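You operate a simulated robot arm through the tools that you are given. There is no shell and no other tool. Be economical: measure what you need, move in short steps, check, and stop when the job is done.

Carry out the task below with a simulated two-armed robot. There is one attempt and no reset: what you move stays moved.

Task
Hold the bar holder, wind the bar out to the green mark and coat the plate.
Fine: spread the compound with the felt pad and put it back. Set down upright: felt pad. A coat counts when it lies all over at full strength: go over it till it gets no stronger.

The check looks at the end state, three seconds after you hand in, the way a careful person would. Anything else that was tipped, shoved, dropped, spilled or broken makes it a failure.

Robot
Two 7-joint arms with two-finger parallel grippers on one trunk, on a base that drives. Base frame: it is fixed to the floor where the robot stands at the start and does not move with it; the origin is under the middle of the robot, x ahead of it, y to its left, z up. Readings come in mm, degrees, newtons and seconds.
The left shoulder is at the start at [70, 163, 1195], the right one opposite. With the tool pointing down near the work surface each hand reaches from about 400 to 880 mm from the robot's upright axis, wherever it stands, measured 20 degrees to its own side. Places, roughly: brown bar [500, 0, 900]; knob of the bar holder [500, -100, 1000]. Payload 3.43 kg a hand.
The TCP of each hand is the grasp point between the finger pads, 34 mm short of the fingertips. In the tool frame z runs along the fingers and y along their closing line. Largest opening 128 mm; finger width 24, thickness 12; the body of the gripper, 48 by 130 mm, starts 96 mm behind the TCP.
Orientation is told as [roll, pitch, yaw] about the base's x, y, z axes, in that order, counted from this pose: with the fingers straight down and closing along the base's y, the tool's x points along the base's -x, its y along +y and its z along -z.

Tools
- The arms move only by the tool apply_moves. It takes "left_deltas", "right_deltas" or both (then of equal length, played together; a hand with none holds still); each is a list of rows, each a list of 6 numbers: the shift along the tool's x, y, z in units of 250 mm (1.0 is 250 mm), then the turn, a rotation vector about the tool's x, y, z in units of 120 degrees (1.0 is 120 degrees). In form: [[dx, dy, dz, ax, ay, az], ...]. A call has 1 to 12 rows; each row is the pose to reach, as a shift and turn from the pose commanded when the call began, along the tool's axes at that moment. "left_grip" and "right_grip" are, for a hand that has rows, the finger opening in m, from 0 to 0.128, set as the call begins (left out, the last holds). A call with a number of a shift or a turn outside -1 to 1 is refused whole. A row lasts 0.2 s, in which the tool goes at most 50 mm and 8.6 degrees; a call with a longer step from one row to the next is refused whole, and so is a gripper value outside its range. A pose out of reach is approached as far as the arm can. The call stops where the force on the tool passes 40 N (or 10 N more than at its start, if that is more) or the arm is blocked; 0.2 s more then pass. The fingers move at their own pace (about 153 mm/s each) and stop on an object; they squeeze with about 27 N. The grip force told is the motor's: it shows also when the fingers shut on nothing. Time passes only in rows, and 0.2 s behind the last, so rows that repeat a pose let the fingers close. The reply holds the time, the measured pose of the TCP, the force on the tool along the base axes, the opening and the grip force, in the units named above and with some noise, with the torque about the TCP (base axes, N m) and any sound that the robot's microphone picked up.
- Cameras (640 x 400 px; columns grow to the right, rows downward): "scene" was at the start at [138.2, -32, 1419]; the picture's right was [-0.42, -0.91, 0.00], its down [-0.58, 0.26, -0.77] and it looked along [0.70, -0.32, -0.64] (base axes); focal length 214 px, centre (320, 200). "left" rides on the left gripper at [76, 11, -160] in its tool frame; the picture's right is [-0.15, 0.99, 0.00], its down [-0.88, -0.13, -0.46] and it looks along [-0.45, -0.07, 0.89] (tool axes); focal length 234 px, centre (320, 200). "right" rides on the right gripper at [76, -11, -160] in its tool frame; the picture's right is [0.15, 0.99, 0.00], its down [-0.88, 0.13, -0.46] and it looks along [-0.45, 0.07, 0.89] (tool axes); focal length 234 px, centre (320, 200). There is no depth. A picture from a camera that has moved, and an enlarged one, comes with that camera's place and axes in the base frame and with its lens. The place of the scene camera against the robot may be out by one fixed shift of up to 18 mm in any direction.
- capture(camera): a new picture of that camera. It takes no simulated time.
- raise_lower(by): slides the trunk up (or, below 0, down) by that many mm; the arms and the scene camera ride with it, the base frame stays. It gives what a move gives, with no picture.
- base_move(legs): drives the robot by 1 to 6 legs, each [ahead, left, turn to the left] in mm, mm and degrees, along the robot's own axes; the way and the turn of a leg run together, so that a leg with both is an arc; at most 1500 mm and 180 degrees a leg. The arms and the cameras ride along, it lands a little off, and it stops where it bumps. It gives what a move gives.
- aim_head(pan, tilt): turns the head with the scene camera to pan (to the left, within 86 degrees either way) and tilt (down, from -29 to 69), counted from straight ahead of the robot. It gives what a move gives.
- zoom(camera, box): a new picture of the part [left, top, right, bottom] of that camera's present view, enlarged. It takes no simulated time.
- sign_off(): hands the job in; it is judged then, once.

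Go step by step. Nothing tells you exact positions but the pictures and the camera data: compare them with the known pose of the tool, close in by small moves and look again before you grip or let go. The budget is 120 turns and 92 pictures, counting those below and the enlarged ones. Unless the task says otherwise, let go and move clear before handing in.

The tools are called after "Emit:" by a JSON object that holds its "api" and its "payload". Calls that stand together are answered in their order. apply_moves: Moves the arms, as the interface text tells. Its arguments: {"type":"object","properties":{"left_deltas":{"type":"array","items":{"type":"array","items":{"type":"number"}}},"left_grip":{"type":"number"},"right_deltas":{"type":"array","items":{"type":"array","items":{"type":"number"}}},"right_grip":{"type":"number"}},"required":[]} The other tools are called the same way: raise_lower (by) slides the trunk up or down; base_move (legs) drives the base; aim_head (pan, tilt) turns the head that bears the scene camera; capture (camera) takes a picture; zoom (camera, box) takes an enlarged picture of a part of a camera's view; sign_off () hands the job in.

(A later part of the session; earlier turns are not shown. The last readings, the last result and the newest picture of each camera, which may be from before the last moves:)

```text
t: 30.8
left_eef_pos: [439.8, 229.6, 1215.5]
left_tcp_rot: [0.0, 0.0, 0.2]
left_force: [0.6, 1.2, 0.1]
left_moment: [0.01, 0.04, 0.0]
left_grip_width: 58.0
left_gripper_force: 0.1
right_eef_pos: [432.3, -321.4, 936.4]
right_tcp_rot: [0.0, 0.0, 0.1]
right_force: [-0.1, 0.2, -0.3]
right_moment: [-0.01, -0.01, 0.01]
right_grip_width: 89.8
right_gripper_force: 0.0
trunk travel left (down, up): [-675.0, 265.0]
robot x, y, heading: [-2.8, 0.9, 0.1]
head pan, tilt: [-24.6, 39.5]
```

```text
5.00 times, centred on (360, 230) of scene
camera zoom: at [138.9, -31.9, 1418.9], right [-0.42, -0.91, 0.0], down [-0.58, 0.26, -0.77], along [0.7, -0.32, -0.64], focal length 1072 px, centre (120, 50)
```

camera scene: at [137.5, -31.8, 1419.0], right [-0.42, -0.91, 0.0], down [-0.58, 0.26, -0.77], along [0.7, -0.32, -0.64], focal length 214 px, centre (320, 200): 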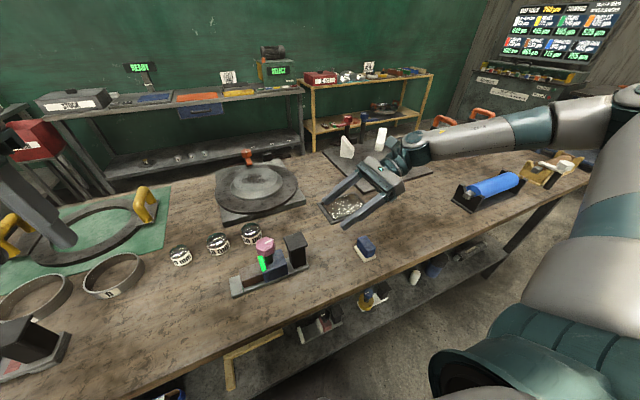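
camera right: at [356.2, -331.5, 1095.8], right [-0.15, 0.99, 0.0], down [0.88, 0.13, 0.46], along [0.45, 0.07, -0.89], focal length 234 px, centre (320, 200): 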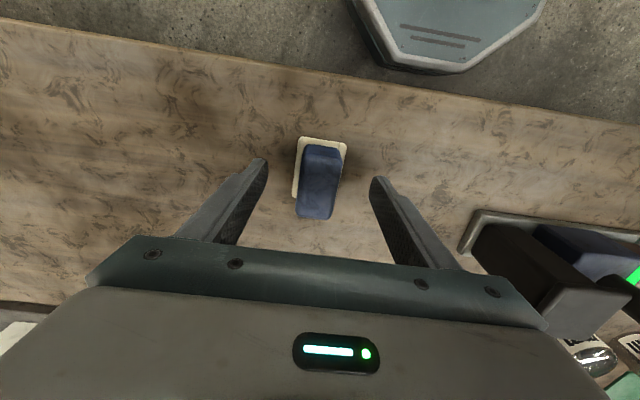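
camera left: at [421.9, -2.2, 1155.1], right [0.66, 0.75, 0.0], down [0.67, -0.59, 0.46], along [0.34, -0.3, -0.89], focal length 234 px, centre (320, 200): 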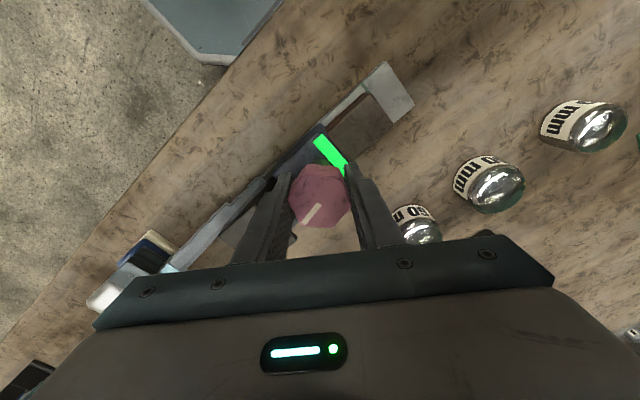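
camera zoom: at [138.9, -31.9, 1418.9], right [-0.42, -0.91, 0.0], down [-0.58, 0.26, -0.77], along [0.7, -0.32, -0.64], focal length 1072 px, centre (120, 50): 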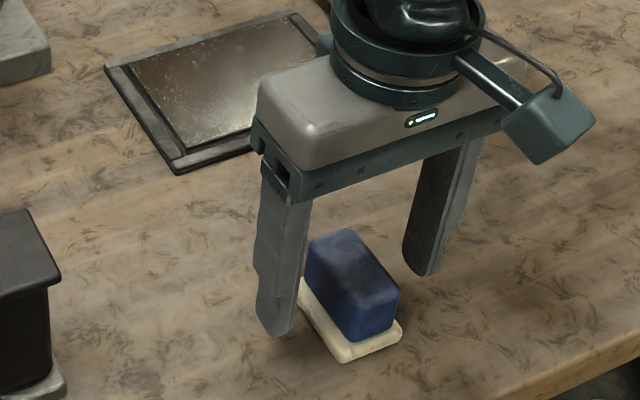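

Centred in y. I'll close on the handle and lift it 60 mm.

Emit:
{"api": "apply_moves", "payload": {"right_deltas": [[0, 0, 0, 0, 0, 0], [0, 0, 0, 0, 0, 0], [0, 0, 0, 0, 0, 0]], "right_grip": 0.01}}

Emit:
{"api": "apply_moves", "payload": {"right_deltas": [[0, 0, -0.08, 0, 0, 0], [0, 0, -0.24, 0, 0, 0], [0, 0, -0.4, 0, 0, 0]]}}

Emit:
{"api": "zoom", "payload": {"camera": "scene", "box": [310, 170, 410, 250]}}

```text
t: 31.6
left_eef_pos: [439.9, 229.9, 1217.8]
left_tcp_rot: [0.0, 0.0, 0.1]
left_force: [0.2, -0.6, 0.1]
left_moment: [-0.02, -0.01, 0.01]
left_grip_width: 57.7
left_gripper_force: 0.0
right_eef_pos: [431.8, -321.3, 936.3]
right_tcp_rot: [-0.1, 0.0, -0.1]
right_force: [-0.7, 0.3, 0.2]
right_moment: [0.02, 0.0, 0.0]
right_grip_width: 31.2
right_gripper_force: 27.3
trunk travel left (down, up): [-675.0, 265.0]
robot x, y, heading: [0.4, -7.2, 0.1]
head pan, tilt: [-24.6, 39.5]
```

```text
t: 32.4
left_eef_pos: [438.7, 229.4, 1217.2]
left_tcp_rot: [0.0, -0.1, 0.1]
left_force: [0.4, -0.2, -0.9]
left_moment: [0.0, -0.01, 0.02]
left_grip_width: 58.1
left_gripper_force: 0.1
right_eef_pos: [431.4, -321.8, 1037.5]
right_tcp_rot: [0.0, 0.0, 0.0]
right_force: [-0.3, -0.3, -0.6]
right_moment: [-0.02, 0.0, 0.04]
right_grip_width: 30.8
right_gripper_force: 27.4
trunk travel left (down, up): [-675.0, 265.0]
robot x, y, heading: [1.0, -2.2, 0.4]
head pan, tilt: [-24.6, 39.5]
```

```text
5.00 times, centred on (360, 210) of scene
camera zoom: at [137.4, -31.6, 1419.0], right [-0.42, -0.91, 0.0], down [-0.58, 0.26, -0.77], along [0.7, -0.32, -0.64], focal length 1072 px, centre (120, 150)
```

zoom: 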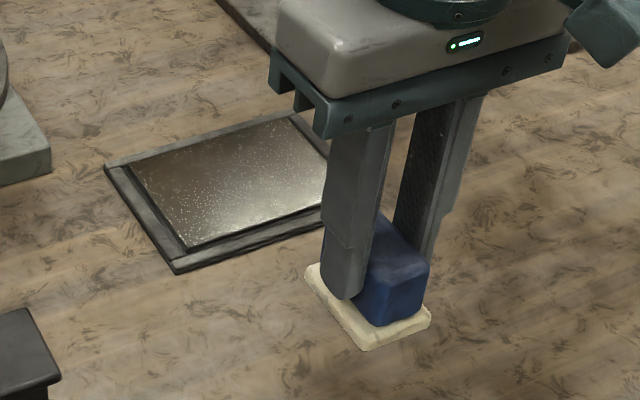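

Pad held; the felt underside is 56 mm below the TCP. I'll raise and carry it above the knob, over to the bar at about (480,10).

Emit:
{"api": "apply_moves", "payload": {"right_deltas": [[0, 0, -0.16, 0, 0, 0], [0, 0.05, -0.32, 0, 0, 0], [-0.03, 0.2, -0.36, 0, 0, 0], [-0.06, 0.38, -0.36, 0, 0, 0], [-0.09, 0.56, -0.36, 0, 0, 0], [-0.12, 0.74, -0.36, 0, 0, 0], [-0.16, 0.9, -0.36, 0, 0, 0], [-0.194, 1.0, -0.36, 0, 0, 0]]}}

Emit:
{"api": "apply_moves", "payload": {"right_deltas": [[0, 0.17, 0, 0, 0, 0], [0, 0.326, 0, 0, 0, 0], [0, 0.326, 0, 0, 0, 0]]}}

Emit:
{"api": "capture", "payload": {"camera": "right"}}

Emit:
{"api": "zoom", "payload": {"camera": "scene", "box": [200, 170, 360, 300]}}

```text
t: 34.2
left_eef_pos: [438.0, 230.2, 1217.2]
left_tcp_rot: [-0.1, -0.1, 0.1]
left_force: [0.7, 0.8, -0.2]
left_moment: [0.01, -0.03, -0.02]
left_grip_width: 57.9
left_gripper_force: 0.2
right_eef_pos: [472.2, -115.2, 1126.6]
right_tcp_rot: [0.1, -0.1, -0.1]
right_force: [-0.5, 0.0, -0.2]
right_moment: [0.01, -0.05, 0.01]
right_grip_width: 31.0
right_gripper_force: 27.1
right hand out of reach, approached as far as the arm can: row 7, 8
trunk travel left (down, up): [-675.0, 265.0]
robot x, y, heading: [1.7, -1.8, -0.3]
head pan, tilt: [-24.6, 39.5]
```

```text
t: 35.0
left_eef_pos: [439.4, 229.5, 1217.4]
left_tcp_rot: [0.0, 0.1, 0.0]
left_force: [0.4, -0.1, -0.1]
left_moment: [-0.01, 0.02, 0.01]
left_grip_width: 57.8
left_gripper_force: 0.1
right_eef_pos: [472.4, -115.1, 1125.5]
right_tcp_rot: [0.0, 0.0, 0.0]
right_force: [-0.1, -0.5, -0.7]
right_moment: [0.0, 0.02, -0.02]
right_grip_width: 31.1
right_gripper_force: 27.4
right hand out of reach, approached as far as the arm can: row 1, 2, 3
trunk travel left (down, up): [-675.0, 265.0]
robot x, y, heading: [-3.6, -0.4, -0.1]
head pan, tilt: [-24.6, 39.5]
```

```text
55 pictures are left
camera right: at [396.8, -124.7, 1284.7], right [-0.15, 0.99, 0.0], down [0.88, 0.13, 0.46], along [0.45, 0.07, -0.89], focal length 234 px, centre (320, 200)
```

right: 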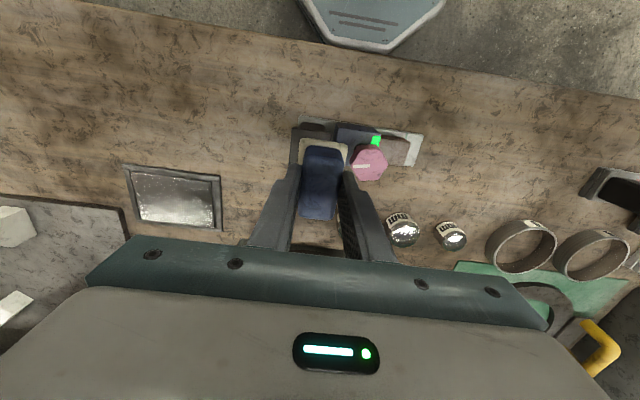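

```text
3.08 times, centred on (280, 235) of scene
camera zoom: at [138.6, -31.8, 1418.9], right [-0.42, -0.91, 0.0], down [-0.58, 0.26, -0.77], along [0.7, -0.32, -0.64], focal length 660 px, centre (443, 92)
```

zoom: 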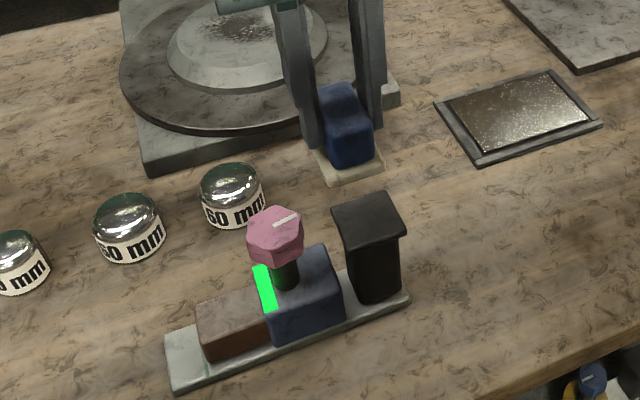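

The right hand can't reach that far across, so I'll shift the whole robot left about 150 mm. First I check the left side is clear.

Emit:
{"api": "aim_head", "payload": {"pan": 45, "tilt": 35}}

Emit:
{"api": "capture", "payload": {"camera": "scene"}}

```text
t: 36.4
left_eef_pos: [439.6, 229.9, 1216.3]
left_tcp_rot: [-0.1, 0.0, 0.0]
left_force: [-0.7, -0.4, 0.3]
left_moment: [-0.01, 0.01, -0.02]
left_grip_width: 58.1
left_gripper_force: 0.0
right_eef_pos: [473.3, -114.5, 1125.7]
right_tcp_rot: [-0.1, 0.0, 0.0]
right_force: [-0.2, 0.1, -1.0]
right_moment: [0.0, 0.01, 0.03]
right_grip_width: 31.1
right_gripper_force: 26.5
trunk travel left (down, up): [-675.0, 265.0]
robot x, y, heading: [1.7, 0.7, 0.1]
head pan, tilt: [45.0, 35.0]
```

```text
53 pictures are left
camera scene: at [123.0, 65.8, 1425.8], right [0.71, -0.71, 0.0], down [-0.41, -0.41, -0.82], along [0.58, 0.58, -0.57], focal length 214 px, centre (320, 200)
```

scene: 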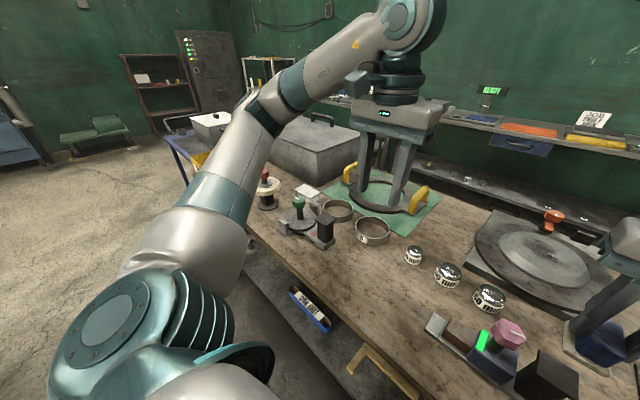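

Nothing blocks a small leftward move; both hands ride high. I'll drive 150 mm left.

Emit:
{"api": "base_move", "payload": {"legs": [[0, 150, 0]]}}

Emit:
{"api": "aim_head", "payload": {"pan": -30, "tilt": 42}}

Emit:
{"api": "capture", "payload": {"camera": "right"}}

Emit:
{"api": "capture", "payload": {"camera": "scene"}}

```text
t: 37.8
left_eef_pos: [440.0, 375.1, 1216.0]
left_tcp_rot: [0.0, 0.1, 0.0]
left_force: [-0.3, 0.2, 0.0]
left_moment: [0.02, -0.01, 0.0]
left_grip_width: 57.9
left_gripper_force: 0.0
right_eef_pos: [474.0, 31.0, 1126.0]
right_tcp_rot: [0.1, 0.0, -0.2]
right_force: [-0.1, 0.7, -0.9]
right_moment: [0.03, -0.02, 0.02]
right_grip_width: 31.1
right_gripper_force: 27.1
trunk travel left (down, up): [-675.0, 265.0]
robot x, y, heading: [-0.6, 152.5, 0.1]
head pan, tilt: [45.0, 35.0]
```

```text
t: 39.2
left_eef_pos: [439.4, 375.7, 1216.4]
left_tcp_rot: [-0.1, 0.0, -0.1]
left_force: [0.8, 0.7, 0.7]
left_moment: [-0.02, 0.01, -0.01]
left_grip_width: 57.8
left_gripper_force: 0.1
right_eef_pos: [472.0, 31.6, 1125.6]
right_tcp_rot: [0.1, 0.0, -0.3]
right_force: [0.1, 0.6, -0.4]
right_moment: [-0.03, 0.02, -0.02]
right_grip_width: 31.2
right_gripper_force: 27.4
trunk travel left (down, up): [-675.0, 265.0]
robot x, y, heading: [-1.9, 149.3, -0.3]
head pan, tilt: [-30.0, 42.0]
```

```text
52 pictures are left
camera right: at [396.5, 21.8, 1284.7], right [-0.14, 0.99, 0.0], down [0.88, 0.13, 0.46], along [0.45, 0.07, -0.89], focal length 234 px, centre (320, 200)
```

right: 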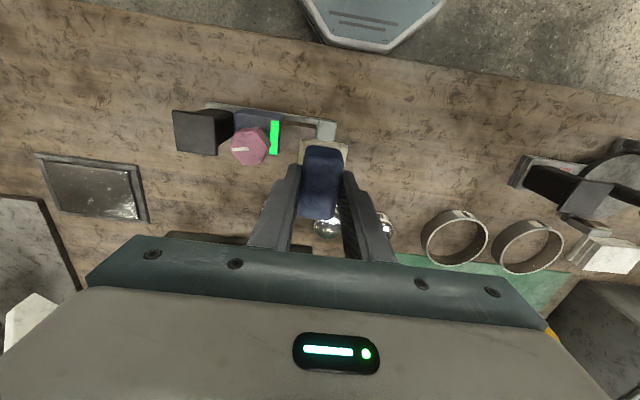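

```text
51 pictures are left
camera scene: at [133.2, 109.1, 1415.3], right [-0.5, -0.87, 0.0], down [-0.58, 0.34, -0.74], along [0.64, -0.37, -0.67], focal length 214 px, centre (320, 200)
```

scene: 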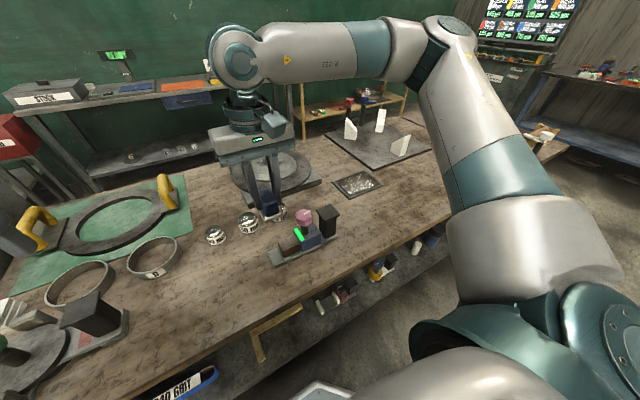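

I'll send a null move to see whether the arm settles at its earlier command or stays here.

Emit:
{"api": "apply_moves", "payload": {"right_deltas": [[0, 0, 0, 0, 0, 0]]}}

Emit:
{"api": "zoom", "payload": {"camera": "scene", "box": [230, 170, 360, 270]}}

Emit:
{"api": "zoom", "payload": {"camera": "right", "box": [160, 80, 360, 205]}}

```text
t: 39.6
left_eef_pos: [439.3, 377.8, 1215.6]
left_tcp_rot: [0.0, 0.1, -0.1]
left_force: [0.7, 0.5, 0.0]
left_moment: [0.03, -0.03, 0.03]
left_grip_width: 57.9
left_gripper_force: 0.0
right_eef_pos: [471.8, 31.6, 1124.9]
right_tcp_rot: [0.0, 0.1, -0.2]
right_force: [0.4, -1.5, -0.8]
right_moment: [0.01, 0.02, 0.07]
right_grip_width: 31.1
right_gripper_force: 27.2
trunk travel left (down, up): [-675.0, 265.0]
robot x, y, heading: [0.7, 142.1, -0.4]
head pan, tilt: [-30.0, 42.0]
```

```text
4.00 times, centred on (295, 220) of scene
camera zoom: at [133.2, 109.3, 1415.3], right [-0.5, -0.86, 0.0], down [-0.58, 0.34, -0.74], along [0.64, -0.37, -0.67], focal length 858 px, centre (420, 120)
```

zoom: 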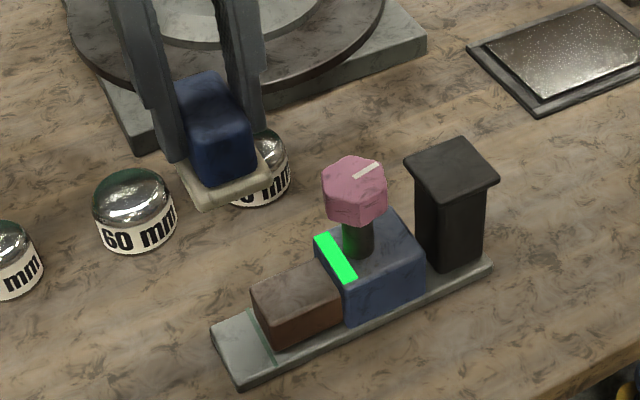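

```text
3.20 times, centred on (260, 142) of right
camera zoom: at [396.5, 22.0, 1284.8], right [-0.14, 0.99, 0.0], down [0.88, 0.13, 0.46], along [0.45, 0.07, -0.89], focal length 749 px, centre (512, 384)
```

zoom: 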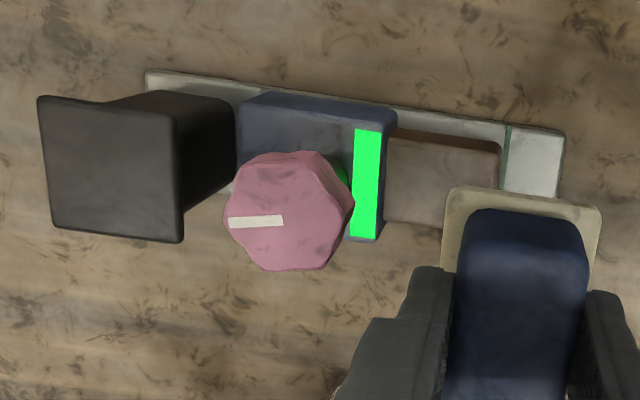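

The bar top spans y≈-25..28 around x≈479. I'll lower the pad over (478,9) to about 15 mm above the bar and look.

Emit:
{"api": "apply_moves", "payload": {"right_deltas": [[-0.012, -0.045, 0, 0, 0, 0], [-0.024, -0.09, 0.12, 0, 0, 0], [-0.024, -0.09, 0.28, 0, 0, 0], [-0.024, -0.09, 0.42, 0, 0, 0], [-0.024, -0.09, 0.56, 0, 0, 0]]}}

Emit:
{"api": "zoom", "payload": {"camera": "scene", "box": [230, 170, 360, 270]}}

Emit:
{"api": "capture", "payload": {"camera": "right"}}

```text
t: 40.8
left_eef_pos: [441.1, 376.8, 1217.3]
left_tcp_rot: [0.0, 0.0, 0.0]
left_force: [-0.3, 0.1, -0.2]
left_moment: [-0.03, 0.01, 0.02]
left_grip_width: 57.8
left_gripper_force: 0.1
right_eef_pos: [477.6, 8.1, 985.6]
right_tcp_rot: [0.1, 0.0, -0.2]
right_force: [-0.2, -0.1, -0.2]
right_moment: [0.02, 0.01, -0.02]
right_grip_width: 31.2
right_gripper_force: 27.0
trunk travel left (down, up): [-675.0, 265.0]
robot x, y, heading: [0.7, 148.3, -0.1]
head pan, tilt: [-30.0, 42.0]
```

```text
4.00 times, centred on (295, 220) of scene
camera zoom: at [133.3, 108.8, 1415.4], right [-0.5, -0.86, 0.0], down [-0.58, 0.34, -0.74], along [0.64, -0.37, -0.67], focal length 858 px, centre (420, 120)
```

zoom: 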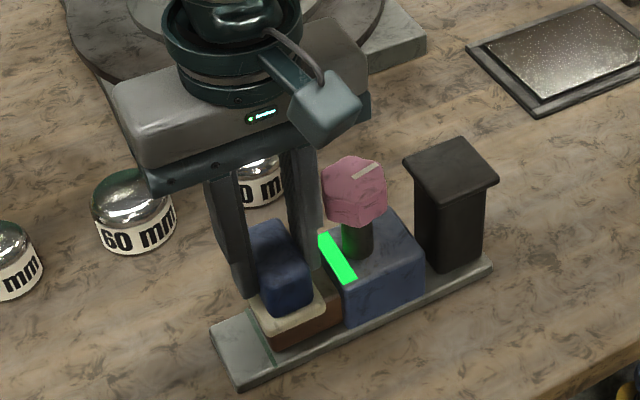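

```text
47 pictures are left
camera right: at [402.0, -1.6, 1144.3], right [-0.14, 0.99, 0.0], down [0.88, 0.13, 0.46], along [0.45, 0.07, -0.89], focal length 234 px, centre (320, 200)
```

right: 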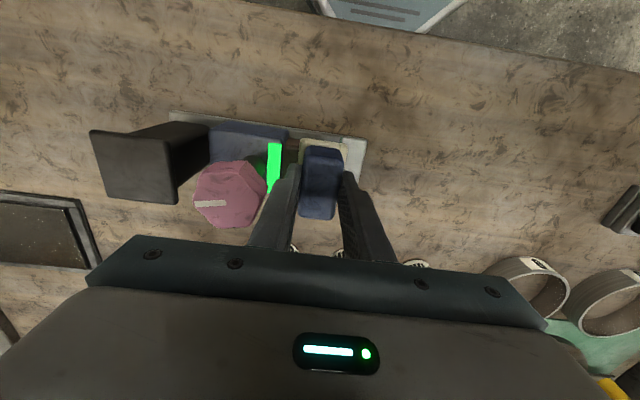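

The pad is above the bar and clear of the knob. I'll lower in small steps to feel for contact.

Emit:
{"api": "apply_moves", "payload": {"right_deltas": [[0, 0, 0.016, 0, 0, 0], [0, 0, 0.032, 0, 0, 0], [0, 0, 0.048, 0, 0, 0]]}}

Emit:
{"api": "apply_moves", "payload": {"right_deltas": [[0, 0, 0.012, 0, 0, 0]]}}

Emit:
{"api": "apply_moves", "payload": {"right_deltas": [[0, 0, 0.01, 0, 0, 0]]}}

```text
t: 41.6
left_eef_pos: [438.1, 376.0, 1216.9]
left_tcp_rot: [0.0, -0.1, -0.2]
left_force: [-0.1, -0.6, 0.2]
left_moment: [-0.02, 0.02, 0.01]
left_grip_width: 58.0
left_gripper_force: 0.1
right_eef_pos: [477.2, 8.0, 975.6]
right_tcp_rot: [0.3, -0.2, -0.1]
right_force: [0.9, 0.6, 21.2]
right_moment: [-0.18, 0.02, 0.03]
right_grip_width: 31.1
right_gripper_force: 27.0
trunk travel left (down, up): [-675.0, 265.0]
robot x, y, heading: [0.7, 148.2, -0.1]
head pan, tilt: [-30.0, 42.0]
```

```text
t: 42.0
left_eef_pos: [437.6, 378.4, 1217.3]
left_tcp_rot: [0.0, 0.0, 0.0]
left_force: [0.4, 0.2, 0.2]
left_moment: [0.02, -0.03, 0.0]
left_grip_width: 58.3
left_gripper_force: 0.1
right_eef_pos: [477.0, 7.6, 973.2]
right_tcp_rot: [0.2, -0.3, -0.2]
right_force: [4.3, 4.5, 28.1]
right_moment: [-0.02, -0.05, 0.04]
right_grip_width: 31.1
right_gripper_force: 27.0
trunk travel left (down, up): [-675.0, 265.0]
robot x, y, heading: [-1.7, 146.8, -0.2]
head pan, tilt: [-30.0, 42.0]
```

```text
t: 42.4
left_eef_pos: [438.4, 376.6, 1217.1]
left_tcp_rot: [0.0, -0.2, -0.1]
left_force: [0.3, -0.4, 0.0]
left_moment: [0.01, 0.0, -0.01]
left_grip_width: 57.8
left_gripper_force: 0.0
right_eef_pos: [476.6, 8.5, 973.4]
right_tcp_rot: [0.3, -0.4, 0.0]
right_force: [-5.5, 2.8, 20.1]
right_moment: [-0.21, 0.48, -0.13]
right_grip_width: 31.2
right_gripper_force: 26.9
right hand out of reach, approached as far as the arm can: row 1
trunk travel left (down, up): [-675.0, 265.0]
robot x, y, heading: [-0.8, 145.7, -0.1]
head pan, tilt: [-30.0, 42.0]
stopped in row 1 (right hand): the force on the tool passed its limit (the readings are from after the stop); the commanded pose is now the measured one
```

Contact is at about z 976. I'll ease to light pressure and rub a few short strokes along x, then lift and inspect the felt.

Emit:
{"api": "apply_moves", "payload": {"right_deltas": [[0, 0, -0.008, 0, 0, 0], [0.03, 0, -0.008, 0, 0, 0], [0, 0, -0.008, 0, 0, 0], [-0.03, 0, -0.008, 0, 0, 0], [0, 0, -0.008, 0, 0, 0], [0.03, 0, -0.008, 0, 0, 0], [0, 0, -0.008, 0, 0, 0], [-0.03, 0, -0.008, 0, 0, 0], [0, 0, -0.008, 0, 0, 0]]}}

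Emit:
{"api": "zoom", "payload": {"camera": "scene", "box": [230, 170, 360, 270]}}

```text
t: 44.4
left_eef_pos: [440.2, 376.7, 1216.6]
left_tcp_rot: [-0.1, 0.1, 0.0]
left_force: [-0.6, 0.5, 0.2]
left_moment: [0.0, 0.02, -0.01]
left_grip_width: 58.1
left_gripper_force: 0.2
right_eef_pos: [479.3, 9.2, 973.9]
right_tcp_rot: [0.4, -0.4, -0.1]
right_force: [5.4, -1.8, 17.2]
right_moment: [-0.29, -0.1, 0.05]
right_grip_width: 31.0
right_gripper_force: 27.5
trunk travel left (down, up): [-675.0, 265.0]
robot x, y, heading: [2.1, 153.3, 0.0]
head pan, tilt: [-30.0, 42.0]
```

```text
4.00 times, centred on (295, 220) of scene
camera zoom: at [133.0, 109.8, 1415.4], right [-0.5, -0.87, 0.0], down [-0.58, 0.34, -0.74], along [0.64, -0.37, -0.67], focal length 858 px, centre (420, 120)
```

zoom: 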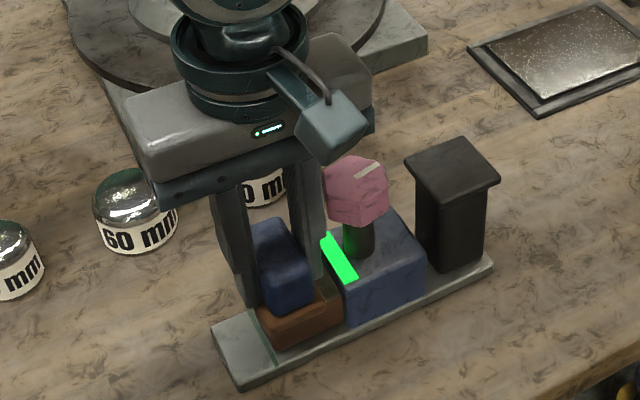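

The felt has taken the brown compound and the holder hasn't moved. I'll lift and check, then inspect the plate.

Emit:
{"api": "apply_moves", "payload": {"right_deltas": [[0, 0, -0.1, 0, 0, 0], [0, 0, -0.25, 0, 0, 0], [0, 0, -0.42, 0, 0, 0], [0, 0, -0.56, 0, 0, 0]]}}

Emit:
{"api": "zoom", "payload": {"camera": "scene", "box": [230, 150, 390, 270]}}

Emit:
{"api": "zoom", "payload": {"camera": "scene", "box": [320, 160, 400, 210]}}

```text
t: 45.4
left_eef_pos: [439.8, 376.5, 1217.1]
left_tcp_rot: [0.1, 0.1, 0.1]
left_force: [-0.1, 0.6, 0.3]
left_moment: [0.03, 0.0, 0.01]
left_grip_width: 58.1
left_gripper_force: 0.0
right_eef_pos: [476.5, 4.8, 1115.6]
right_tcp_rot: [0.3, -0.1, -0.1]
right_force: [0.2, -0.7, -0.9]
right_moment: [0.01, -0.01, 0.03]
right_grip_width: 31.1
right_gripper_force: 26.9
trunk travel left (down, up): [-675.0, 265.0]
robot x, y, heading: [-4.1, 150.8, -0.0]
head pan, tilt: [-30.0, 42.0]
```

```text
3.33 times, centred on (310, 210) of scene
camera zoom: at [132.5, 109.7, 1415.3], right [-0.5, -0.87, 0.0], down [-0.58, 0.34, -0.74], along [0.64, -0.37, -0.67], focal length 715 px, centre (353, 167)
```

zoom: 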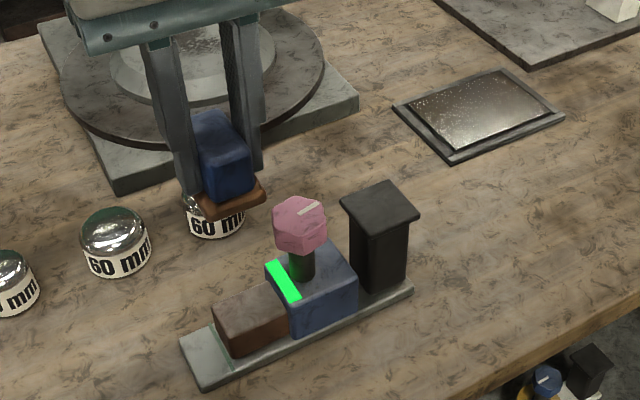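

```text
8.00 times, centred on (360, 185) of scene
camera zoom: at [132.5, 109.7, 1415.3], right [-0.5, -0.87, 0.0], down [-0.58, 0.34, -0.74], along [0.64, -0.37, -0.67], focal length 1716 px, centre (0, 320)
```

zoom: 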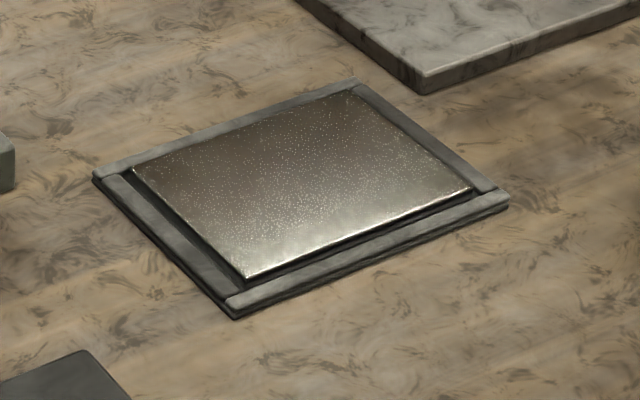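

The felt is evenly brown and the holder undisturbed. I'll move toward the plate and stop beside it to locate it accurately.

Emit:
{"api": "apply_moves", "payload": {"right_deltas": [[0, -0.18, 0, 0, 0, 0], [0, -0.36, 0, 0, 0, 0], [0, -0.54, 0, 0, 0, 0], [0, -0.7, 0, 0, 0, 0], [0, -0.82, 0, 0, 0, 0]]}}

Emit:
{"api": "zoom", "payload": {"camera": "right", "box": [120, 120, 320, 260]}}

```text
t: 46.6
left_eef_pos: [439.2, 376.1, 1217.0]
left_tcp_rot: [0.0, 0.0, -0.1]
left_force: [0.9, 0.3, 0.7]
left_moment: [-0.02, -0.02, 0.0]
left_grip_width: 58.3
left_gripper_force: 0.1
right_eef_pos: [478.4, -200.3, 1115.6]
right_tcp_rot: [0.4, -0.1, -0.1]
right_force: [0.6, -0.5, -1.0]
right_moment: [0.05, 0.01, 0.0]
right_grip_width: 31.1
right_gripper_force: 26.9
trunk travel left (down, up): [-675.0, 265.0]
robot x, y, heading: [0.8, 150.5, -0.2]
head pan, tilt: [-30.0, 42.0]
```

```text
2.86 times, centred on (220, 190) of right
camera zoom: at [401.1, -210.7, 1274.3], right [-0.14, 0.99, 0.01], down [0.88, 0.13, 0.46], along [0.45, 0.07, -0.89], focal length 669 px, centre (606, 229)
```

zoom: 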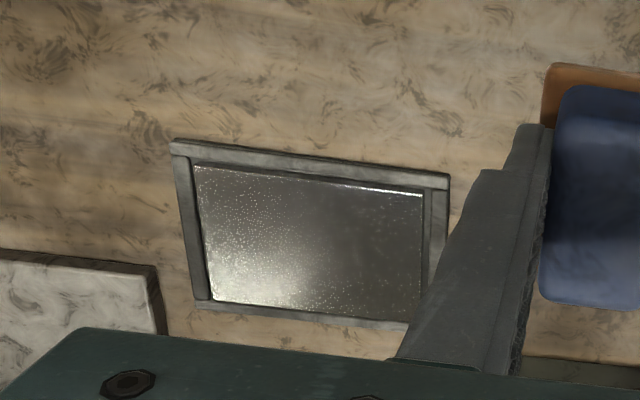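

Plate surface spans about x 587–685, y −437…−298, square to the axes. It's far to the right now, so I'll drive back 150 mm right before coating.

Emit:
{"api": "base_move", "payload": {"legs": [[0, -150, 0]]}}

Emit:
{"api": "aim_head", "payload": {"pan": -30, "tilt": 42}}

Emit:
{"api": "apply_moves", "payload": {"right_deltas": [[-0.15, 0, 0, 0, 0, 0], [-0.3, 0, 0.1, 0, 0, 0], [-0.45, 0, 0.25, 0, 0, 0], [-0.6, 0, 0.4, 0, 0, 0]]}}

Emit:
{"api": "capture", "payload": {"camera": "scene"}}

```text
t: 48.0
left_eef_pos: [439.6, 227.7, 1215.7]
left_tcp_rot: [-0.2, 0.0, 0.0]
left_force: [-0.3, 0.1, 0.4]
left_moment: [-0.02, -0.02, -0.03]
left_grip_width: 58.4
left_gripper_force: 0.0
right_eef_pos: [478.9, -348.7, 1117.3]
right_tcp_rot: [0.3, -0.1, -0.1]
right_force: [0.3, 0.7, -0.2]
right_moment: [-0.02, 0.0, 0.02]
right_grip_width: 31.0
right_gripper_force: 26.8
trunk travel left (down, up): [-675.0, 265.0]
robot x, y, heading: [-0.9, -1.7, 0.1]
head pan, tilt: [-30.0, 42.0]
```

```text
t: 48.6
left_eef_pos: [439.3, 225.7, 1216.9]
left_tcp_rot: [-0.1, 0.0, 0.1]
left_force: [1.4, 0.5, -0.4]
left_moment: [0.0, -0.03, 0.03]
left_grip_width: 58.1
left_gripper_force: 0.0
right_eef_pos: [479.1, -349.0, 1116.2]
right_tcp_rot: [0.3, -0.2, -0.1]
right_force: [-0.1, 0.5, -1.1]
right_moment: [-0.01, 0.02, 0.02]
right_grip_width: 31.2
right_gripper_force: 26.8
trunk travel left (down, up): [-675.0, 265.0]
robot x, y, heading: [0.1, -2.2, 0.3]
head pan, tilt: [-30.0, 42.0]
```

```text
refused: row 3 steps farther than a row can; nothing moved
```

```text
42 pictures are left
camera scene: at [133.0, -42.0, 1415.3], right [-0.5, -0.87, 0.0], down [-0.58, 0.34, -0.74], along [0.64, -0.37, -0.67], focal length 214 px, centre (320, 200)
```

scene: 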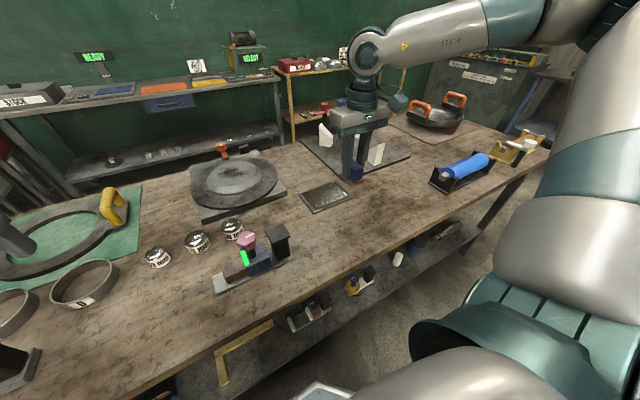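

Clear path. I'll move over the plate centre at a safe height.

Emit:
{"api": "apply_moves", "payload": {"right_deltas": [[-0.13, -0.02, 0.05, 0, 0, 0], [-0.26, -0.04, 0.12, 0, 0, 0], [-0.39, -0.06, 0.2, 0, 0, 0], [-0.51, -0.07, 0.3, 0, 0, 0], [-0.622, -0.074, 0.42, 0, 0, 0], [-0.622, -0.074, 0.524, 0, 0, 0]]}}

Emit:
{"api": "zoom", "payload": {"camera": "scene", "box": [270, 120, 400, 220]}}

Emit:
{"api": "capture", "payload": {"camera": "right"}}

```text
t: 50.0
left_eef_pos: [439.9, 224.5, 1216.3]
left_tcp_rot: [0.0, 0.0, 0.0]
left_force: [1.1, -0.3, -0.8]
left_moment: [-0.01, 0.01, -0.02]
left_grip_width: 58.0
left_gripper_force: 0.1
right_eef_pos: [634.2, -367.7, 986.2]
right_tcp_rot: [0.2, -0.2, -0.1]
right_force: [0.4, -0.3, -1.0]
right_moment: [0.02, 0.01, -0.03]
right_grip_width: 31.4
right_gripper_force: 27.0
trunk travel left (down, up): [-675.0, 265.0]
robot x, y, heading: [-2.8, -4.6, -0.3]
head pan, tilt: [-30.0, 42.0]
```

```text
4.00 times, centred on (335, 170) of scene
camera zoom: at [132.9, -42.7, 1415.3], right [-0.5, -0.87, 0.0], down [-0.58, 0.34, -0.74], along [0.64, -0.37, -0.67], focal length 858 px, centre (260, 320)
```

zoom: 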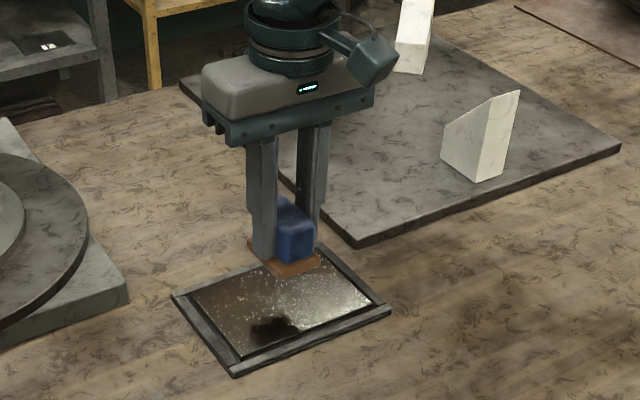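

```text
40 pictures are left
camera right: at [557.5, -379.1, 1146.2], right [-0.15, 0.99, 0.01], down [0.88, 0.13, 0.46], along [0.45, 0.07, -0.89], focal length 234 px, centre (320, 200)
```

right: 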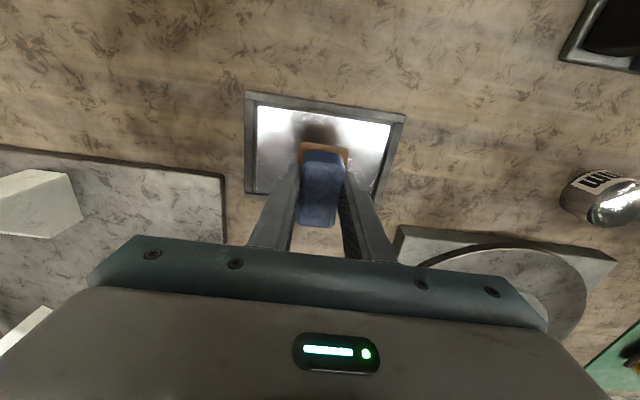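

The pad is centred over the plate. I'll descend gently and feel for contact.

Emit:
{"api": "apply_moves", "payload": {"right_deltas": [[0, 0, 0.05, 0, 0, 0], [0, 0, 0.1, 0, 0, 0], [0, 0, 0.14, 0, 0, 0]]}}

Emit:
{"api": "apply_moves", "payload": {"right_deltas": [[0, 0, 0.012, 0, 0, 0]]}}

Emit:
{"api": "apply_moves", "payload": {"right_deltas": [[0, 0, 0.008, 0, 0, 0]]}}

```text
t: 50.8
left_eef_pos: [439.4, 227.0, 1215.5]
left_tcp_rot: [0.1, 0.0, 0.0]
left_force: [0.2, 1.0, -0.2]
left_moment: [0.0, 0.0, 0.01]
left_grip_width: 57.9
left_gripper_force: 0.1
right_eef_pos: [634.9, -367.3, 949.6]
right_tcp_rot: [0.4, -0.3, -0.1]
right_force: [-0.4, 0.0, -0.7]
right_moment: [0.03, 0.04, -0.02]
right_grip_width: 31.4
right_gripper_force: 27.0
trunk travel left (down, up): [-675.0, 265.0]
robot x, y, heading: [-6.7, -0.5, -0.3]
head pan, tilt: [-30.0, 42.0]
```

```text
t: 51.2
left_eef_pos: [439.7, 226.4, 1216.9]
left_tcp_rot: [-0.1, 0.0, 0.1]
left_force: [0.1, 0.9, -0.2]
left_moment: [-0.01, -0.01, 0.01]
left_grip_width: 57.9
left_gripper_force: 0.0
right_eef_pos: [635.5, -368.4, 946.4]
right_tcp_rot: [0.4, -0.2, -0.1]
right_force: [0.1, 0.3, -0.7]
right_moment: [0.03, 0.02, 0.01]
right_grip_width: 31.0
right_gripper_force: 26.9
trunk travel left (down, up): [-675.0, 265.0]
robot x, y, heading: [-1.2, -3.7, 0.1]
head pan, tilt: [-30.0, 42.0]
```

```text
t: 51.6
left_eef_pos: [439.6, 224.9, 1217.7]
left_tcp_rot: [0.0, 0.0, 0.0]
left_force: [0.8, -0.1, 0.7]
left_moment: [0.01, -0.02, -0.01]
left_grip_width: 57.6
left_gripper_force: 0.1
right_eef_pos: [632.5, -367.4, 944.4]
right_tcp_rot: [0.4, -0.2, -0.1]
right_force: [-0.8, 0.0, -1.1]
right_moment: [-0.01, -0.03, 0.02]
right_grip_width: 31.1
right_gripper_force: 26.4
trunk travel left (down, up): [-675.0, 265.0]
robot x, y, heading: [3.3, -1.4, -0.2]
head pan, tilt: [-30.0, 42.0]
```

Not touching yet at 944; I continue in small steps.

Emit:
{"api": "apply_moves", "payload": {"right_deltas": [[0, 0, 0.008, 0, 0, 0]]}}

Emit:
{"api": "apply_moves", "payload": {"right_deltas": [[0, 0, 0.008, 0, 0, 0]]}}

Emit:
{"api": "apply_moves", "payload": {"right_deltas": [[0, 0, 0.006, 0, 0, 0]]}}

Emit:
{"api": "zoom", "payload": {"camera": "scene", "box": [290, 150, 380, 220]}}

```text
t: 52.0
left_eef_pos: [440.4, 225.8, 1216.0]
left_tcp_rot: [0.1, 0.0, 0.0]
left_force: [0.2, 1.3, 0.4]
left_moment: [0.0, 0.0, -0.03]
left_grip_width: 57.9
left_gripper_force: 0.0
right_eef_pos: [632.4, -367.5, 942.5]
right_tcp_rot: [0.3, -0.2, -0.1]
right_force: [1.2, -0.4, -0.8]
right_moment: [0.0, -0.03, -0.01]
right_grip_width: 31.4
right_gripper_force: 27.2
trunk travel left (down, up): [-675.0, 265.0]
robot x, y, heading: [1.7, -3.9, -0.2]
head pan, tilt: [-30.0, 42.0]
```

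```text
t: 52.4
left_eef_pos: [439.4, 225.9, 1214.9]
left_tcp_rot: [0.0, 0.0, 0.0]
left_force: [-0.1, 0.2, -0.7]
left_moment: [0.07, -0.03, 0.0]
left_grip_width: 58.0
left_gripper_force: 0.1
right_eef_pos: [634.6, -367.1, 941.2]
right_tcp_rot: [0.3, -0.2, -0.2]
right_force: [-0.3, -0.2, -0.6]
right_moment: [0.01, -0.02, -0.01]
right_grip_width: 31.2
right_gripper_force: 26.8
trunk travel left (down, up): [-675.0, 265.0]
robot x, y, heading: [-1.1, -2.8, -0.2]
head pan, tilt: [-30.0, 42.0]
```

```text
t: 52.8
left_eef_pos: [440.6, 224.9, 1216.2]
left_tcp_rot: [0.0, 0.1, -0.1]
left_force: [-0.6, 0.0, -0.3]
left_moment: [0.0, 0.0, 0.02]
left_grip_width: 57.8
left_gripper_force: 0.0
right_eef_pos: [634.4, -368.2, 940.2]
right_tcp_rot: [0.3, -0.3, -0.2]
right_force: [-0.3, 0.6, 0.0]
right_moment: [0.02, -0.01, -0.01]
right_grip_width: 31.2
right_gripper_force: 27.3
trunk travel left (down, up): [-675.0, 265.0]
robot x, y, heading: [0.7, -2.0, -0.1]
head pan, tilt: [-30.0, 42.0]
```

```text
5.71 times, centred on (335, 185) of scene
camera zoom: at [133.0, -42.0, 1415.3], right [-0.5, -0.87, 0.0], down [-0.58, 0.34, -0.74], along [0.64, -0.37, -0.67], focal length 1226 px, centre (234, 286)
```

zoom: 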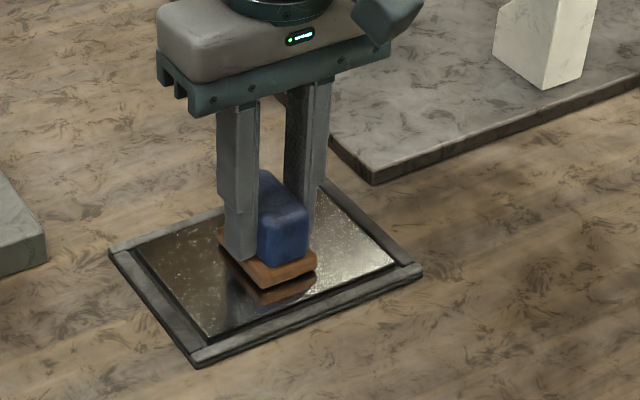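

Still a small gap, visible in the reflection; stepping down further.

Emit:
{"api": "apply_moves", "payload": {"right_deltas": [[0, 0, 0.008, 0, 0, 0]]}}

Emit:
{"api": "apply_moves", "payload": {"right_deltas": [[0, 0, 0.008, 0, 0, 0]]}}

Emit:
{"api": "apply_moves", "payload": {"right_deltas": [[0, 0, 0.008, 0, 0, 0]]}}

```text
t: 53.2
left_eef_pos: [438.8, 225.1, 1216.5]
left_tcp_rot: [0.0, 0.0, 0.0]
left_force: [-0.1, -0.8, 0.6]
left_moment: [-0.01, -0.01, -0.01]
left_grip_width: 58.0
left_gripper_force: 0.0
right_eef_pos: [632.9, -366.5, 938.7]
right_tcp_rot: [0.3, -0.2, -0.1]
right_force: [0.2, 0.6, 3.6]
right_moment: [-0.09, 0.09, 0.01]
right_grip_width: 31.0
right_gripper_force: 27.4
trunk travel left (down, up): [-675.0, 265.0]
robot x, y, heading: [-2.2, -2.7, -0.1]
head pan, tilt: [-30.0, 42.0]
```

```text
t: 53.6
left_eef_pos: [439.0, 226.1, 1216.5]
left_tcp_rot: [-0.1, -0.1, 0.0]
left_force: [0.0, -0.6, 0.5]
left_moment: [0.0, -0.01, -0.03]
left_grip_width: 58.0
left_gripper_force: 0.1
right_eef_pos: [633.7, -367.6, 938.3]
right_tcp_rot: [0.3, -0.3, -0.1]
right_force: [-1.4, -3.1, 15.7]
right_moment: [-0.3, 0.47, 0.04]
right_grip_width: 31.3
right_gripper_force: 27.2
trunk travel left (down, up): [-675.0, 265.0]
robot x, y, heading: [1.8, -10.0, -0.1]
head pan, tilt: [-30.0, 42.0]
```

```text
t: 54.0
left_eef_pos: [438.4, 226.6, 1218.6]
left_tcp_rot: [-0.1, -0.2, 0.0]
left_force: [-0.1, -0.2, 0.1]
left_moment: [-0.03, 0.01, 0.0]
left_grip_width: 58.0
left_gripper_force: 0.1
right_eef_pos: [632.7, -366.8, 937.7]
right_tcp_rot: [0.3, -0.6, -0.1]
right_force: [2.8, -5.5, 32.3]
right_moment: [-0.43, 0.76, 0.16]
right_grip_width: 30.9
right_gripper_force: 27.1
trunk travel left (down, up): [-675.0, 265.0]
robot x, y, heading: [-1.2, -4.7, 0.0]
head pan, tilt: [-30.0, 42.0]
```

Contact at about 938.6. I'll ease off and rub a short y stroke, then lift a little and see the mark to calibrate coverage.

Emit:
{"api": "apply_moves", "payload": {"right_deltas": [[0, 0, -0.01, 0, 0, 0], [0, 0.05, -0.01, 0, 0, 0], [0, 0.1, -0.01, 0, 0, 0], [0, 0.05, -0.01, 0, 0, 0], [0, 0, -0.01, 0, 0, 0], [0, -0.05, -0.01, 0, 0, 0], [0, -0.1, -0.01, 0, 0, 0], [0, -0.05, -0.01, 0, 0, 0], [0, 0, -0.01, 0, 0, 0]]}}

Emit:
{"api": "capture", "payload": {"camera": "right"}}

Emit:
{"api": "zoom", "payload": {"camera": "scene", "box": [290, 150, 380, 220]}}

```text
t: 56.0
left_eef_pos: [438.0, 226.2, 1217.7]
left_tcp_rot: [-0.1, -0.2, 0.0]
left_force: [0.5, 0.0, 0.6]
left_moment: [-0.03, 0.02, 0.0]
left_grip_width: 58.0
left_gripper_force: 0.2
right_eef_pos: [631.8, -367.5, 937.6]
right_tcp_rot: [0.2, -0.3, -0.1]
right_force: [-0.7, -8.8, 26.2]
right_moment: [-0.52, 0.13, -0.01]
right_grip_width: 30.9
right_gripper_force: 27.1
trunk travel left (down, up): [-675.0, 265.0]
robot x, y, heading: [-0.6, 0.6, -0.2]
head pan, tilt: [-30.0, 42.0]
```

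```text
38 pictures are left
camera right: at [554.6, -377.5, 1096.5], right [-0.14, 0.99, 0.0], down [0.88, 0.13, 0.46], along [0.46, 0.07, -0.89], focal length 234 px, centre (320, 200)
```

right: 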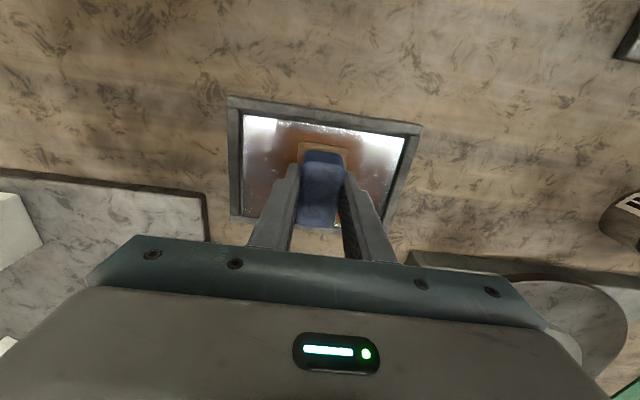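

```text
5.71 times, centred on (335, 185) of scene
camera zoom: at [130.1, -40.5, 1415.7], right [-0.5, -0.86, 0.0], down [-0.58, 0.33, -0.74], along [0.64, -0.37, -0.67], focal length 1226 px, centre (234, 286)
```

zoom: 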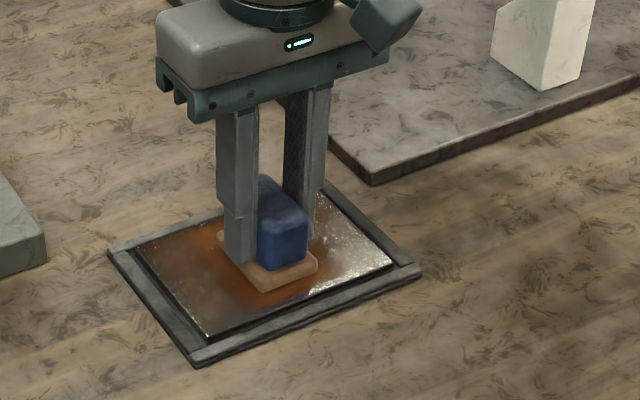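

The compound transfers. By the picture the felt may travel x −14…+22 and y −55…+47 from here to cover the plate inside the frame; I'll raster that with slightly less pressure.

Emit:
{"api": "apply_moves", "payload": {"right_deltas": [[0.028, -0.11, -0.004, 0, 0, 0], [0.056, -0.21, -0.004, 0, 0, 0], [0.056, -0.08, -0.004, 0, 0, 0], [0.056, 0.06, -0.004, 0, 0, 0], [0.056, 0.185, -0.004, 0, 0, 0], [-0.016, 0.185, -0.004, 0, 0, 0], [-0.088, 0.185, -0.004, 0, 0, 0], [-0.088, 0.06, -0.004, 0, 0, 0], [-0.088, -0.08, -0.004, 0, 0, 0], [-0.088, -0.21, -0.004, 0, 0, 0], [-0.016, -0.21, -0.004, 0, 0, 0], [-0.016, -0.1, -0.004, 0, 0, 0]]}}

Emit:
{"api": "zoom", "payload": {"camera": "scene", "box": [290, 150, 380, 220]}}

Emit:
{"api": "capture", "payload": {"camera": "right"}}

```text
t: 58.6
left_eef_pos: [438.1, 225.7, 1216.2]
left_tcp_rot: [-0.2, -0.1, -0.1]
left_force: [-0.1, 0.9, -0.2]
left_moment: [-0.05, 0.04, 0.03]
left_grip_width: 58.0
left_gripper_force: 0.1
right_eef_pos: [634.2, -392.0, 937.4]
right_tcp_rot: [0.2, -0.2, -0.2]
right_force: [-2.4, -6.7, 19.9]
right_moment: [-0.39, 0.03, -0.05]
right_grip_width: 31.0
right_gripper_force: 27.2
trunk travel left (down, up): [-675.0, 265.0]
robot x, y, heading: [-2.5, -10.2, -0.0]
head pan, tilt: [-30.0, 42.0]
```

```text
5.71 times, centred on (335, 185) of scene
camera zoom: at [131.0, -40.2, 1415.7], right [-0.5, -0.86, 0.0], down [-0.58, 0.33, -0.74], along [0.64, -0.37, -0.67], focal length 1226 px, centre (234, 286)
```

zoom: 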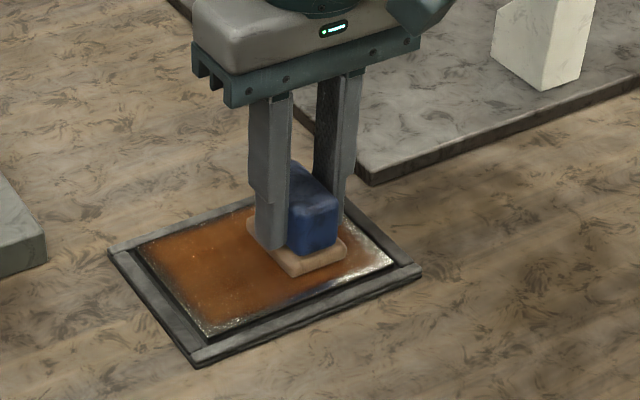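

```text
35 pictures are left
camera right: at [557.5, -401.3, 1096.7], right [-0.14, 0.99, 0.0], down [0.88, 0.13, 0.46], along [0.45, 0.07, -0.89], focal length 234 px, centre (320, 200)
```

right: 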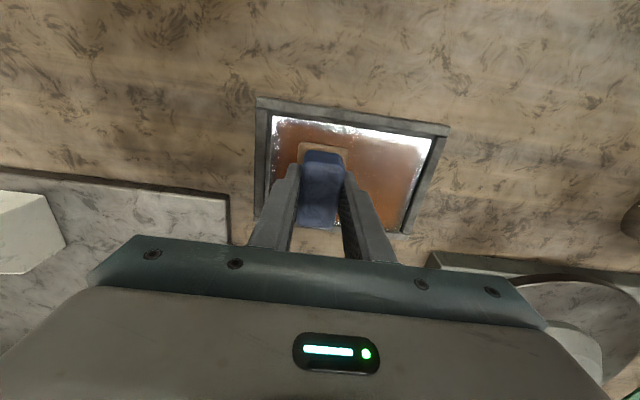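

Most of the plate is coated but the near edge is bare and the felt looks spent, so I'll reload on the bar. Lift, go to (478,-141), then drive left.

Emit:
{"api": "apply_moves", "payload": {"right_deltas": [[0, 0, -0.18, 0, 0, 0], [0, 0, -0.36, 0, 0, 0], [0, 0, -0.54, 0, 0, 0], [0.06, 0.09, -0.68, 0, 0, 0], [0.14, 0.23, -0.72, 0, 0, 0], [0.23, 0.37, -0.72, 0, 0, 0], [0.32, 0.51, -0.72, 0, 0, 0], [0.41, 0.65, -0.72, 0, 0, 0], [0.5, 0.79, -0.72, 0, 0, 0], [0.58, 0.92, -0.72, 0, 0, 0], [0.63, 1.0, -0.72, 0, 0, 0]]}}

Emit:
{"api": "base_move", "payload": {"legs": [[0, 150, 0]]}}

Emit:
{"api": "zoom", "payload": {"camera": "scene", "box": [230, 140, 390, 260]}}

Emit:
{"api": "capture", "payload": {"camera": "right"}}

```text
t: 61.0
left_eef_pos: [439.7, 225.4, 1215.6]
left_tcp_rot: [0.0, 0.1, 0.0]
left_force: [-0.7, -0.6, -0.8]
left_moment: [-0.01, 0.03, 0.01]
left_grip_width: 58.0
left_gripper_force: 0.0
right_eef_pos: [480.5, -141.1, 1117.8]
right_tcp_rot: [0.4, -0.2, -0.1]
right_force: [0.5, -0.2, -1.6]
right_moment: [0.0, 0.01, 0.0]
right_grip_width: 31.0
right_gripper_force: 27.3
trunk travel left (down, up): [-675.0, 265.0]
robot x, y, heading: [0.8, -3.2, -0.2]
head pan, tilt: [-30.0, 42.0]
```

```text
t: 62.4
left_eef_pos: [441.6, 372.2, 1216.7]
left_tcp_rot: [0.0, 0.0, -0.5]
left_force: [-0.4, -0.3, 0.6]
left_moment: [0.01, 0.0, 0.01]
left_grip_width: 57.9
left_gripper_force: 0.1
right_eef_pos: [479.2, 5.4, 1116.8]
right_tcp_rot: [0.4, -0.2, -0.5]
right_force: [0.2, -0.5, -1.3]
right_moment: [0.01, -0.01, 0.02]
right_grip_width: 31.3
right_gripper_force: 27.3
trunk travel left (down, up): [-675.0, 265.0]
robot x, y, heading: [-1.8, 148.7, -0.3]
head pan, tilt: [-30.0, 42.0]
```

```text
3.33 times, centred on (310, 200) of scene
camera zoom: at [133.4, 107.7, 1415.2], right [-0.51, -0.86, 0.0], down [-0.58, 0.34, -0.74], along [0.64, -0.38, -0.67], focal length 715 px, centre (353, 200)
```

zoom: 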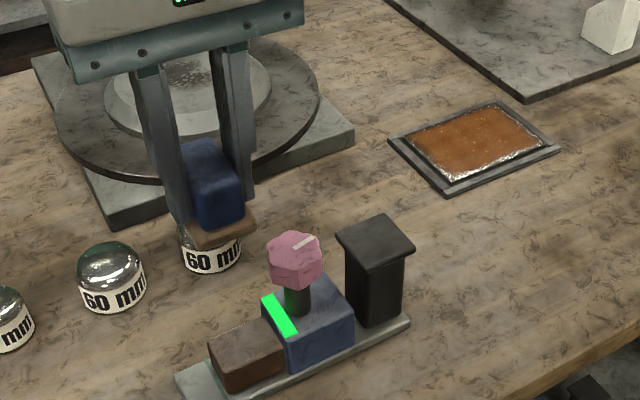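

```text
33 pictures are left
camera right: at [402.6, -5.6, 1276.3], right [-0.14, 0.99, 0.01], down [0.88, 0.12, 0.46], along [0.45, 0.07, -0.89], focal length 234 px, centre (320, 200)
```

right: 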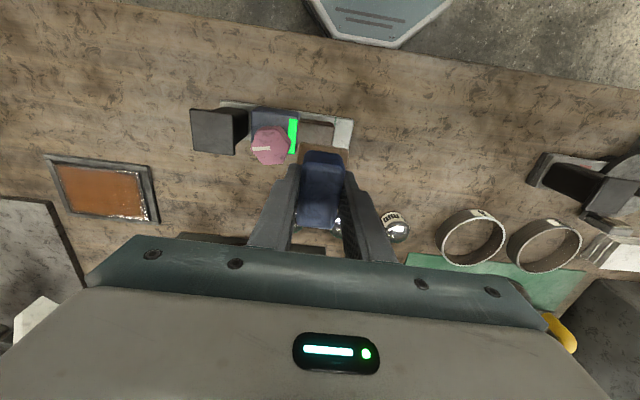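

Plate is brown except for a narrow rim. I'll zoom in on it to size the bare strips before reloading.

Emit:
{"api": "zoom", "payload": {"camera": "scene", "box": [322, 158, 378, 200]}}

Emit:
{"api": "zoom", "payload": {"camera": "right", "box": [30, 140, 180, 235]}}

```text
9.52 times, centred on (350, 179) of scene
camera zoom: at [133.4, 107.7, 1415.2], right [-0.51, -0.86, 0.0], down [-0.58, 0.34, -0.74], along [0.64, -0.38, -0.67], focal length 2043 px, centre (34, 400)
```

zoom: 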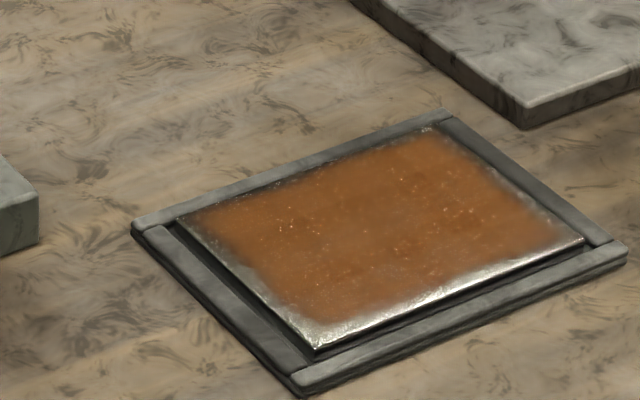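

```text
4.21 times, centred on (105, 188) of right
camera zoom: at [402.6, -5.6, 1276.3], right [-0.14, 0.99, 0.01], down [0.88, 0.12, 0.46], along [0.45, 0.07, -0.89], focal length 986 px, centre (1225, 253)
```

zoom: 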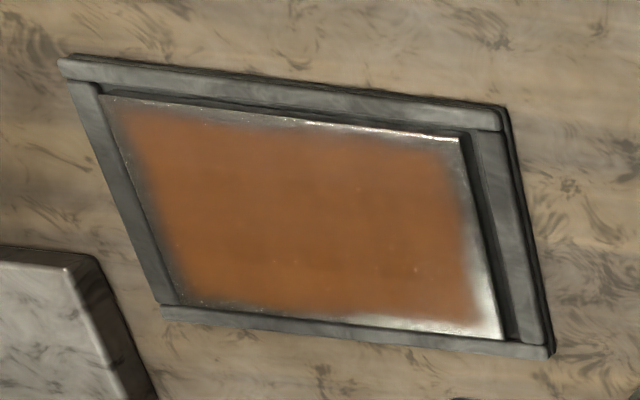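

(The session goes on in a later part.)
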